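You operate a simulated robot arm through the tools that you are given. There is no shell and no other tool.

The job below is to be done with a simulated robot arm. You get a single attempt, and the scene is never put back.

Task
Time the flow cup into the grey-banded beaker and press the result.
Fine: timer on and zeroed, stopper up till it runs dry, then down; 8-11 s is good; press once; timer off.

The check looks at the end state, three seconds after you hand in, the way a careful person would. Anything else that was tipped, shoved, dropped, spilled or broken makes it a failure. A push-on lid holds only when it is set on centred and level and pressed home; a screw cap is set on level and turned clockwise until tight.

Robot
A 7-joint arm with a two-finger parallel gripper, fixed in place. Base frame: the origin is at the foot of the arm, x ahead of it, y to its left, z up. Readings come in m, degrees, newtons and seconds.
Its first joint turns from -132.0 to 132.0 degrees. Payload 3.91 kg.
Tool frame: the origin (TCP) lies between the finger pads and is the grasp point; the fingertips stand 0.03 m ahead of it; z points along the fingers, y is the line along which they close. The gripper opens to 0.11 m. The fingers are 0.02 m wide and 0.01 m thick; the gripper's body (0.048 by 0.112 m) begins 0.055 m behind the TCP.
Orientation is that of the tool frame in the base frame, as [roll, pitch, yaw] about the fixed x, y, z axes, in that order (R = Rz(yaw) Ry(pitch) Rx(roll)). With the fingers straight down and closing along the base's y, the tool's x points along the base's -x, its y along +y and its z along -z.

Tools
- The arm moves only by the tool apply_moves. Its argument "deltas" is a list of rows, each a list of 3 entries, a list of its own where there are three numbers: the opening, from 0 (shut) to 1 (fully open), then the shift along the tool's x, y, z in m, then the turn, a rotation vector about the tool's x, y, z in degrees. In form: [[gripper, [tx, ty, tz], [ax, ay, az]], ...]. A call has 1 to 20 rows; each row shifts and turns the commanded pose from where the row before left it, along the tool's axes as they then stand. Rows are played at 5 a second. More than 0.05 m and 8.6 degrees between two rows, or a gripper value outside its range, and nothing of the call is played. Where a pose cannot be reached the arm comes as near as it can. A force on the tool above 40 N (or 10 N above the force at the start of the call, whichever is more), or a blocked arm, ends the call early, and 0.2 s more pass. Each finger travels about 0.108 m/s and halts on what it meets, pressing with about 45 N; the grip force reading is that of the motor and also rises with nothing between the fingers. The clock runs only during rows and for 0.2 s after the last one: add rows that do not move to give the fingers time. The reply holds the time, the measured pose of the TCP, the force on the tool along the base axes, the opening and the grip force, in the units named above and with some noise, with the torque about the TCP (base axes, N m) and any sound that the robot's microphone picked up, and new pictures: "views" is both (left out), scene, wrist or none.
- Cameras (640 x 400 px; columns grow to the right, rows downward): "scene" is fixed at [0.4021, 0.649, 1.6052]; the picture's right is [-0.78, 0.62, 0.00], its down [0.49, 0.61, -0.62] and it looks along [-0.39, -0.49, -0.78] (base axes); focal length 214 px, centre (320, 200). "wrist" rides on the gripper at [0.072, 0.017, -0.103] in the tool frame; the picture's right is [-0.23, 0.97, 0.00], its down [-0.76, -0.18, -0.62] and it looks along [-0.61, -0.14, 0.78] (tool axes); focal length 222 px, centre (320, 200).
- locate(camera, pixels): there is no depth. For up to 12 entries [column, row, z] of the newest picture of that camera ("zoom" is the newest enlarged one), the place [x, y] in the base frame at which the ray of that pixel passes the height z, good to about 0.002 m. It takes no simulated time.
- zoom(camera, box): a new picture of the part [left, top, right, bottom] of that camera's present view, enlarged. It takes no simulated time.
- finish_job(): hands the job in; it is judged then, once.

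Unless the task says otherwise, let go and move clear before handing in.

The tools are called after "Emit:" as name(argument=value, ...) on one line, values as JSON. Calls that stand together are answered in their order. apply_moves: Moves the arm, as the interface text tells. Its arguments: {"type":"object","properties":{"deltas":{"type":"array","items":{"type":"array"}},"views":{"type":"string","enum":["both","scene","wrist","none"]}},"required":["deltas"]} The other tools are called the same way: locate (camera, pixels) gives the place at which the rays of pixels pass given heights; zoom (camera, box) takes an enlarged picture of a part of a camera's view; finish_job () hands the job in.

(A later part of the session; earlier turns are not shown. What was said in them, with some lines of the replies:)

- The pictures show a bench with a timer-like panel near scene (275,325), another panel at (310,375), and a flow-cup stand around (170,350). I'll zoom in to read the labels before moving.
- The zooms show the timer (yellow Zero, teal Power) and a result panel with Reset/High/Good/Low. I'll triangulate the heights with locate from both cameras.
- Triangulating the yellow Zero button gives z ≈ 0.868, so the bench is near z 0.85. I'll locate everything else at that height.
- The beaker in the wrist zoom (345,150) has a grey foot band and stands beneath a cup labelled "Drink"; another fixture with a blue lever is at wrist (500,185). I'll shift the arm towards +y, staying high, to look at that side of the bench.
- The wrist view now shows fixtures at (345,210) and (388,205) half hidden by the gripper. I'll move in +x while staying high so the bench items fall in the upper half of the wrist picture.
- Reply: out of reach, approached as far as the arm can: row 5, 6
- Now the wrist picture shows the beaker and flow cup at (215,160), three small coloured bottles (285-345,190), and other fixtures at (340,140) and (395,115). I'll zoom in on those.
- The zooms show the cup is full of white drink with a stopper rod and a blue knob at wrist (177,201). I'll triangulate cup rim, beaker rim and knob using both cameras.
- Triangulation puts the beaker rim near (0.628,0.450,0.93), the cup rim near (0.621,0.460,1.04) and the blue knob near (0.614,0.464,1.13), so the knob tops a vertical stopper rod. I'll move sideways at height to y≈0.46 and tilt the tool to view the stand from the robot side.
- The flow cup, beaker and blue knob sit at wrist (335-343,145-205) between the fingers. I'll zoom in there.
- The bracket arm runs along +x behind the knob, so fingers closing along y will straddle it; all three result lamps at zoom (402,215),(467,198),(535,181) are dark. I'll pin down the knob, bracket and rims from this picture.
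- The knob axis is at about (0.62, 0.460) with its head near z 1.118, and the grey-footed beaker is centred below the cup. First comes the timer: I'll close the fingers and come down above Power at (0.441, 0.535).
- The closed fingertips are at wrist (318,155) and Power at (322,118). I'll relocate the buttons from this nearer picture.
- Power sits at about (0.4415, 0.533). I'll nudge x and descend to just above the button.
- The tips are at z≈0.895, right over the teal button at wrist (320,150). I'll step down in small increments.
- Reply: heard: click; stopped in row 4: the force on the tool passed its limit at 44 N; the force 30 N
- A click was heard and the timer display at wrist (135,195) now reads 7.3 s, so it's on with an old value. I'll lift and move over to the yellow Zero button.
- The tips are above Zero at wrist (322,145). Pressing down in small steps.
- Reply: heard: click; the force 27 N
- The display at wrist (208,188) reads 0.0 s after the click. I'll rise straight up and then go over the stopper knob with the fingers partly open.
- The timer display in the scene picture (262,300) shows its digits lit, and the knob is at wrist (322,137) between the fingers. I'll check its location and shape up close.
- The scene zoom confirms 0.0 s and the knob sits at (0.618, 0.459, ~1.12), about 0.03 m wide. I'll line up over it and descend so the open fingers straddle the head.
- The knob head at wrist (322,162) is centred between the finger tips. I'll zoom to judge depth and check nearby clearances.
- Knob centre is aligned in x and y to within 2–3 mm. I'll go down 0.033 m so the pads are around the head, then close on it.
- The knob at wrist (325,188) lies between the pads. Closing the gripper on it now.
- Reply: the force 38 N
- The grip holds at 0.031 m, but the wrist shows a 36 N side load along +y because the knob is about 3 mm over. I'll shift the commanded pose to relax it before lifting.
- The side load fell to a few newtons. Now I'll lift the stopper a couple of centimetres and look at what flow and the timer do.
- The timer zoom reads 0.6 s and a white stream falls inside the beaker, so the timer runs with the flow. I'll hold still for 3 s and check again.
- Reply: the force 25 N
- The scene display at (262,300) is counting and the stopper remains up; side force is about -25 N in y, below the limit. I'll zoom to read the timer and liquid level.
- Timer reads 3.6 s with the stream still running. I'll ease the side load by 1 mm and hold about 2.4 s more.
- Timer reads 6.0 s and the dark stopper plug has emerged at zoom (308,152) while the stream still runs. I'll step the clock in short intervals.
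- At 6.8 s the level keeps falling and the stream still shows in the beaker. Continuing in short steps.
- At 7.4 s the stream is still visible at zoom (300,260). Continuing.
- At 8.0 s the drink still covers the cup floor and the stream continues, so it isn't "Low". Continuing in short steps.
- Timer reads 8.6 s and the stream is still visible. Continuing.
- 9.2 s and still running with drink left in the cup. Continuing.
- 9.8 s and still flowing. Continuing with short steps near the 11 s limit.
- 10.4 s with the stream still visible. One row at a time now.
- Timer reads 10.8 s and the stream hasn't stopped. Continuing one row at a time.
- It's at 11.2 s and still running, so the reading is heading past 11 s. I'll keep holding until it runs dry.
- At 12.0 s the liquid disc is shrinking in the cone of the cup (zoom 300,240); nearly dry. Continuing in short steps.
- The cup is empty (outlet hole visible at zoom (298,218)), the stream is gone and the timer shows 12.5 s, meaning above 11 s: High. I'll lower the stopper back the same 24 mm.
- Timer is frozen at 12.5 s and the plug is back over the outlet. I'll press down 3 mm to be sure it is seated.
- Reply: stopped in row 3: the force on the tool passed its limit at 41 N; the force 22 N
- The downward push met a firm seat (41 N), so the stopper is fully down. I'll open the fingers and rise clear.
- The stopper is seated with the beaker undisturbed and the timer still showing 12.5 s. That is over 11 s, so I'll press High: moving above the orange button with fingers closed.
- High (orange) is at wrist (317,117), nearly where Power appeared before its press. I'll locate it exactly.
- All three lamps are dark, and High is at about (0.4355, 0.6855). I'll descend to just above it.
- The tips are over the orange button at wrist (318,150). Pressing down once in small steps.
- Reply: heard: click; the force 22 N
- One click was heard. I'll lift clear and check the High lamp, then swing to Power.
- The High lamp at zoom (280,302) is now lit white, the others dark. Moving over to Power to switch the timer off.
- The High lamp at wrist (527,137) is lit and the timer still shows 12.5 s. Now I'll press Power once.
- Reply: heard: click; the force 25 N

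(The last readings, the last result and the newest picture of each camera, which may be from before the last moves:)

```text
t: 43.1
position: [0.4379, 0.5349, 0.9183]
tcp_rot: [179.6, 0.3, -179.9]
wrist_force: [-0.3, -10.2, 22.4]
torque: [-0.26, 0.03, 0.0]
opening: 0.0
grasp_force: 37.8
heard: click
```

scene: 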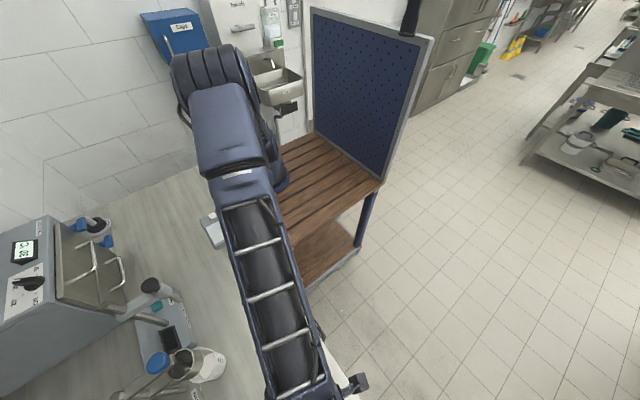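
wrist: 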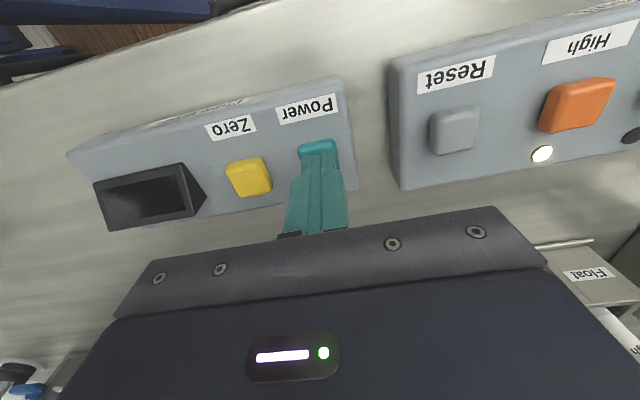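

The display at wrist (145,197) has gone dark after one click, so the timer is off, and the High lamp stays lit. I'll rise clear and take a last look.

Emit:
apply_moves(deltas=[[0, [0, 0, -0.015], [0, 0, 0]], [0, [0, 0, -0.025], [0, 0, 0]], [0, [0, 0, -0.05], [0, 0, 0]], [0, [0, 0, -0.05], [0, 0, 0]], [0, [0, 0, -0.05], [0, 0, 0]], [0, [0, 0, -0.05], [0, 0, 0]], [0, [0, 0, -0.05], [0, 0, 0]], [0.3, [0, 0, -0.05], [0, 0, 0]], [0.5, [0, 0, 0], [0, 0, 0]], [0.5, [0, 0, 0], [0, 0, 0]]], views="both")

Emit:
zoom(camera="wrist", box=[220, 0, 520, 220])

Emit:
zoom(camera="scene", box=[100, 260, 340, 400])

```text
t: 45.4
position: [0.4375, 0.5362, 1.2596]
tcp_rot: [179.8, 0.3, -179.8]
wrist_force: [-0.5, 0.1, -0.9]
torque: [0.0, 0.02, 0.0]
opening: 0.0551
grasp_force: 0.1
```

scene: 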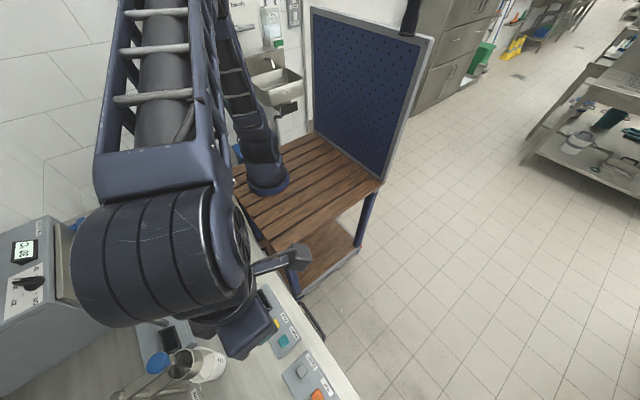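
wrist: 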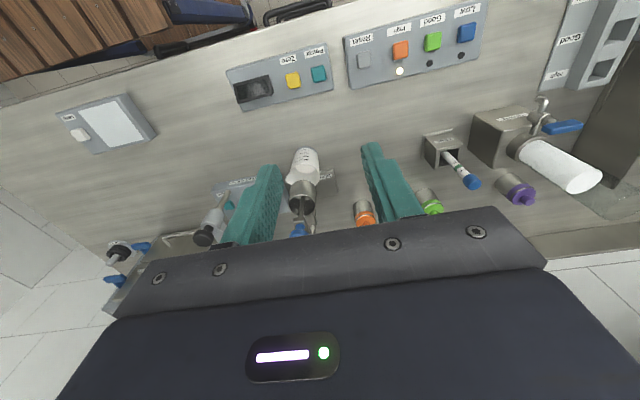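

```text
1.82 times, centred on (370, 110) of wrist
```

zoom: 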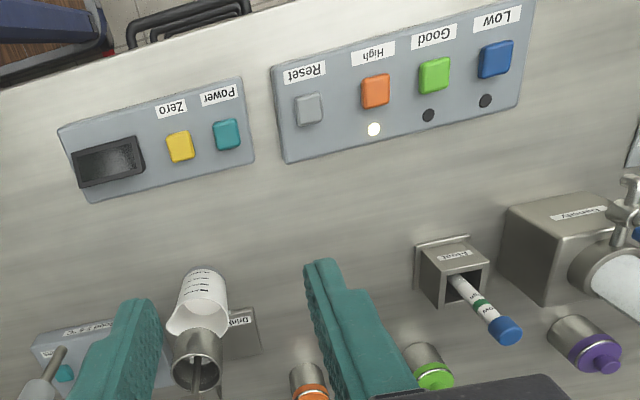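

```text
2.67 times, centred on (220, 330) of scene
```

zoom: 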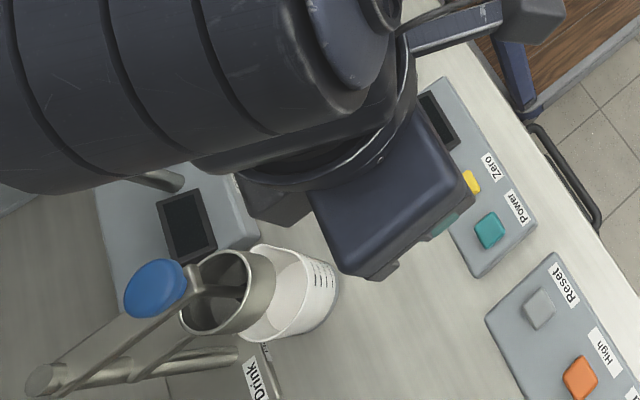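

The last pictures show the timer display dark (wrist zoom 108,160), only the High lamp lit (374,129), the cup empty with its stopper down and the filled beaker in place. The arm is clear, so I'm handing in.

Emit:
finish_job()

```text
The job is handed in.
```

The flow cup took 12.5 s to run dry into the grey-banded beaker. That is over the 8–11 s range, so I pressed High once.

- **Timer:** I switched it on and zeroed it from an old 7.3 s reading. It ran with the flow, stopped at 12.5 s, and I switched it off at the end.
- **Stopper:** I lifted it about 24 mm and held it there until the cup was empty. Then I lowered it and pressed it down onto its seat.
- **Result panel:** The High lamp is lit; Good and Low are dark.
- **Bench:** The last pictures show the beaker still in place under the cup. I saw no spills and nothing knocked over, and the arm is clear.

The job is handed in; I have not seen the check's verdict.
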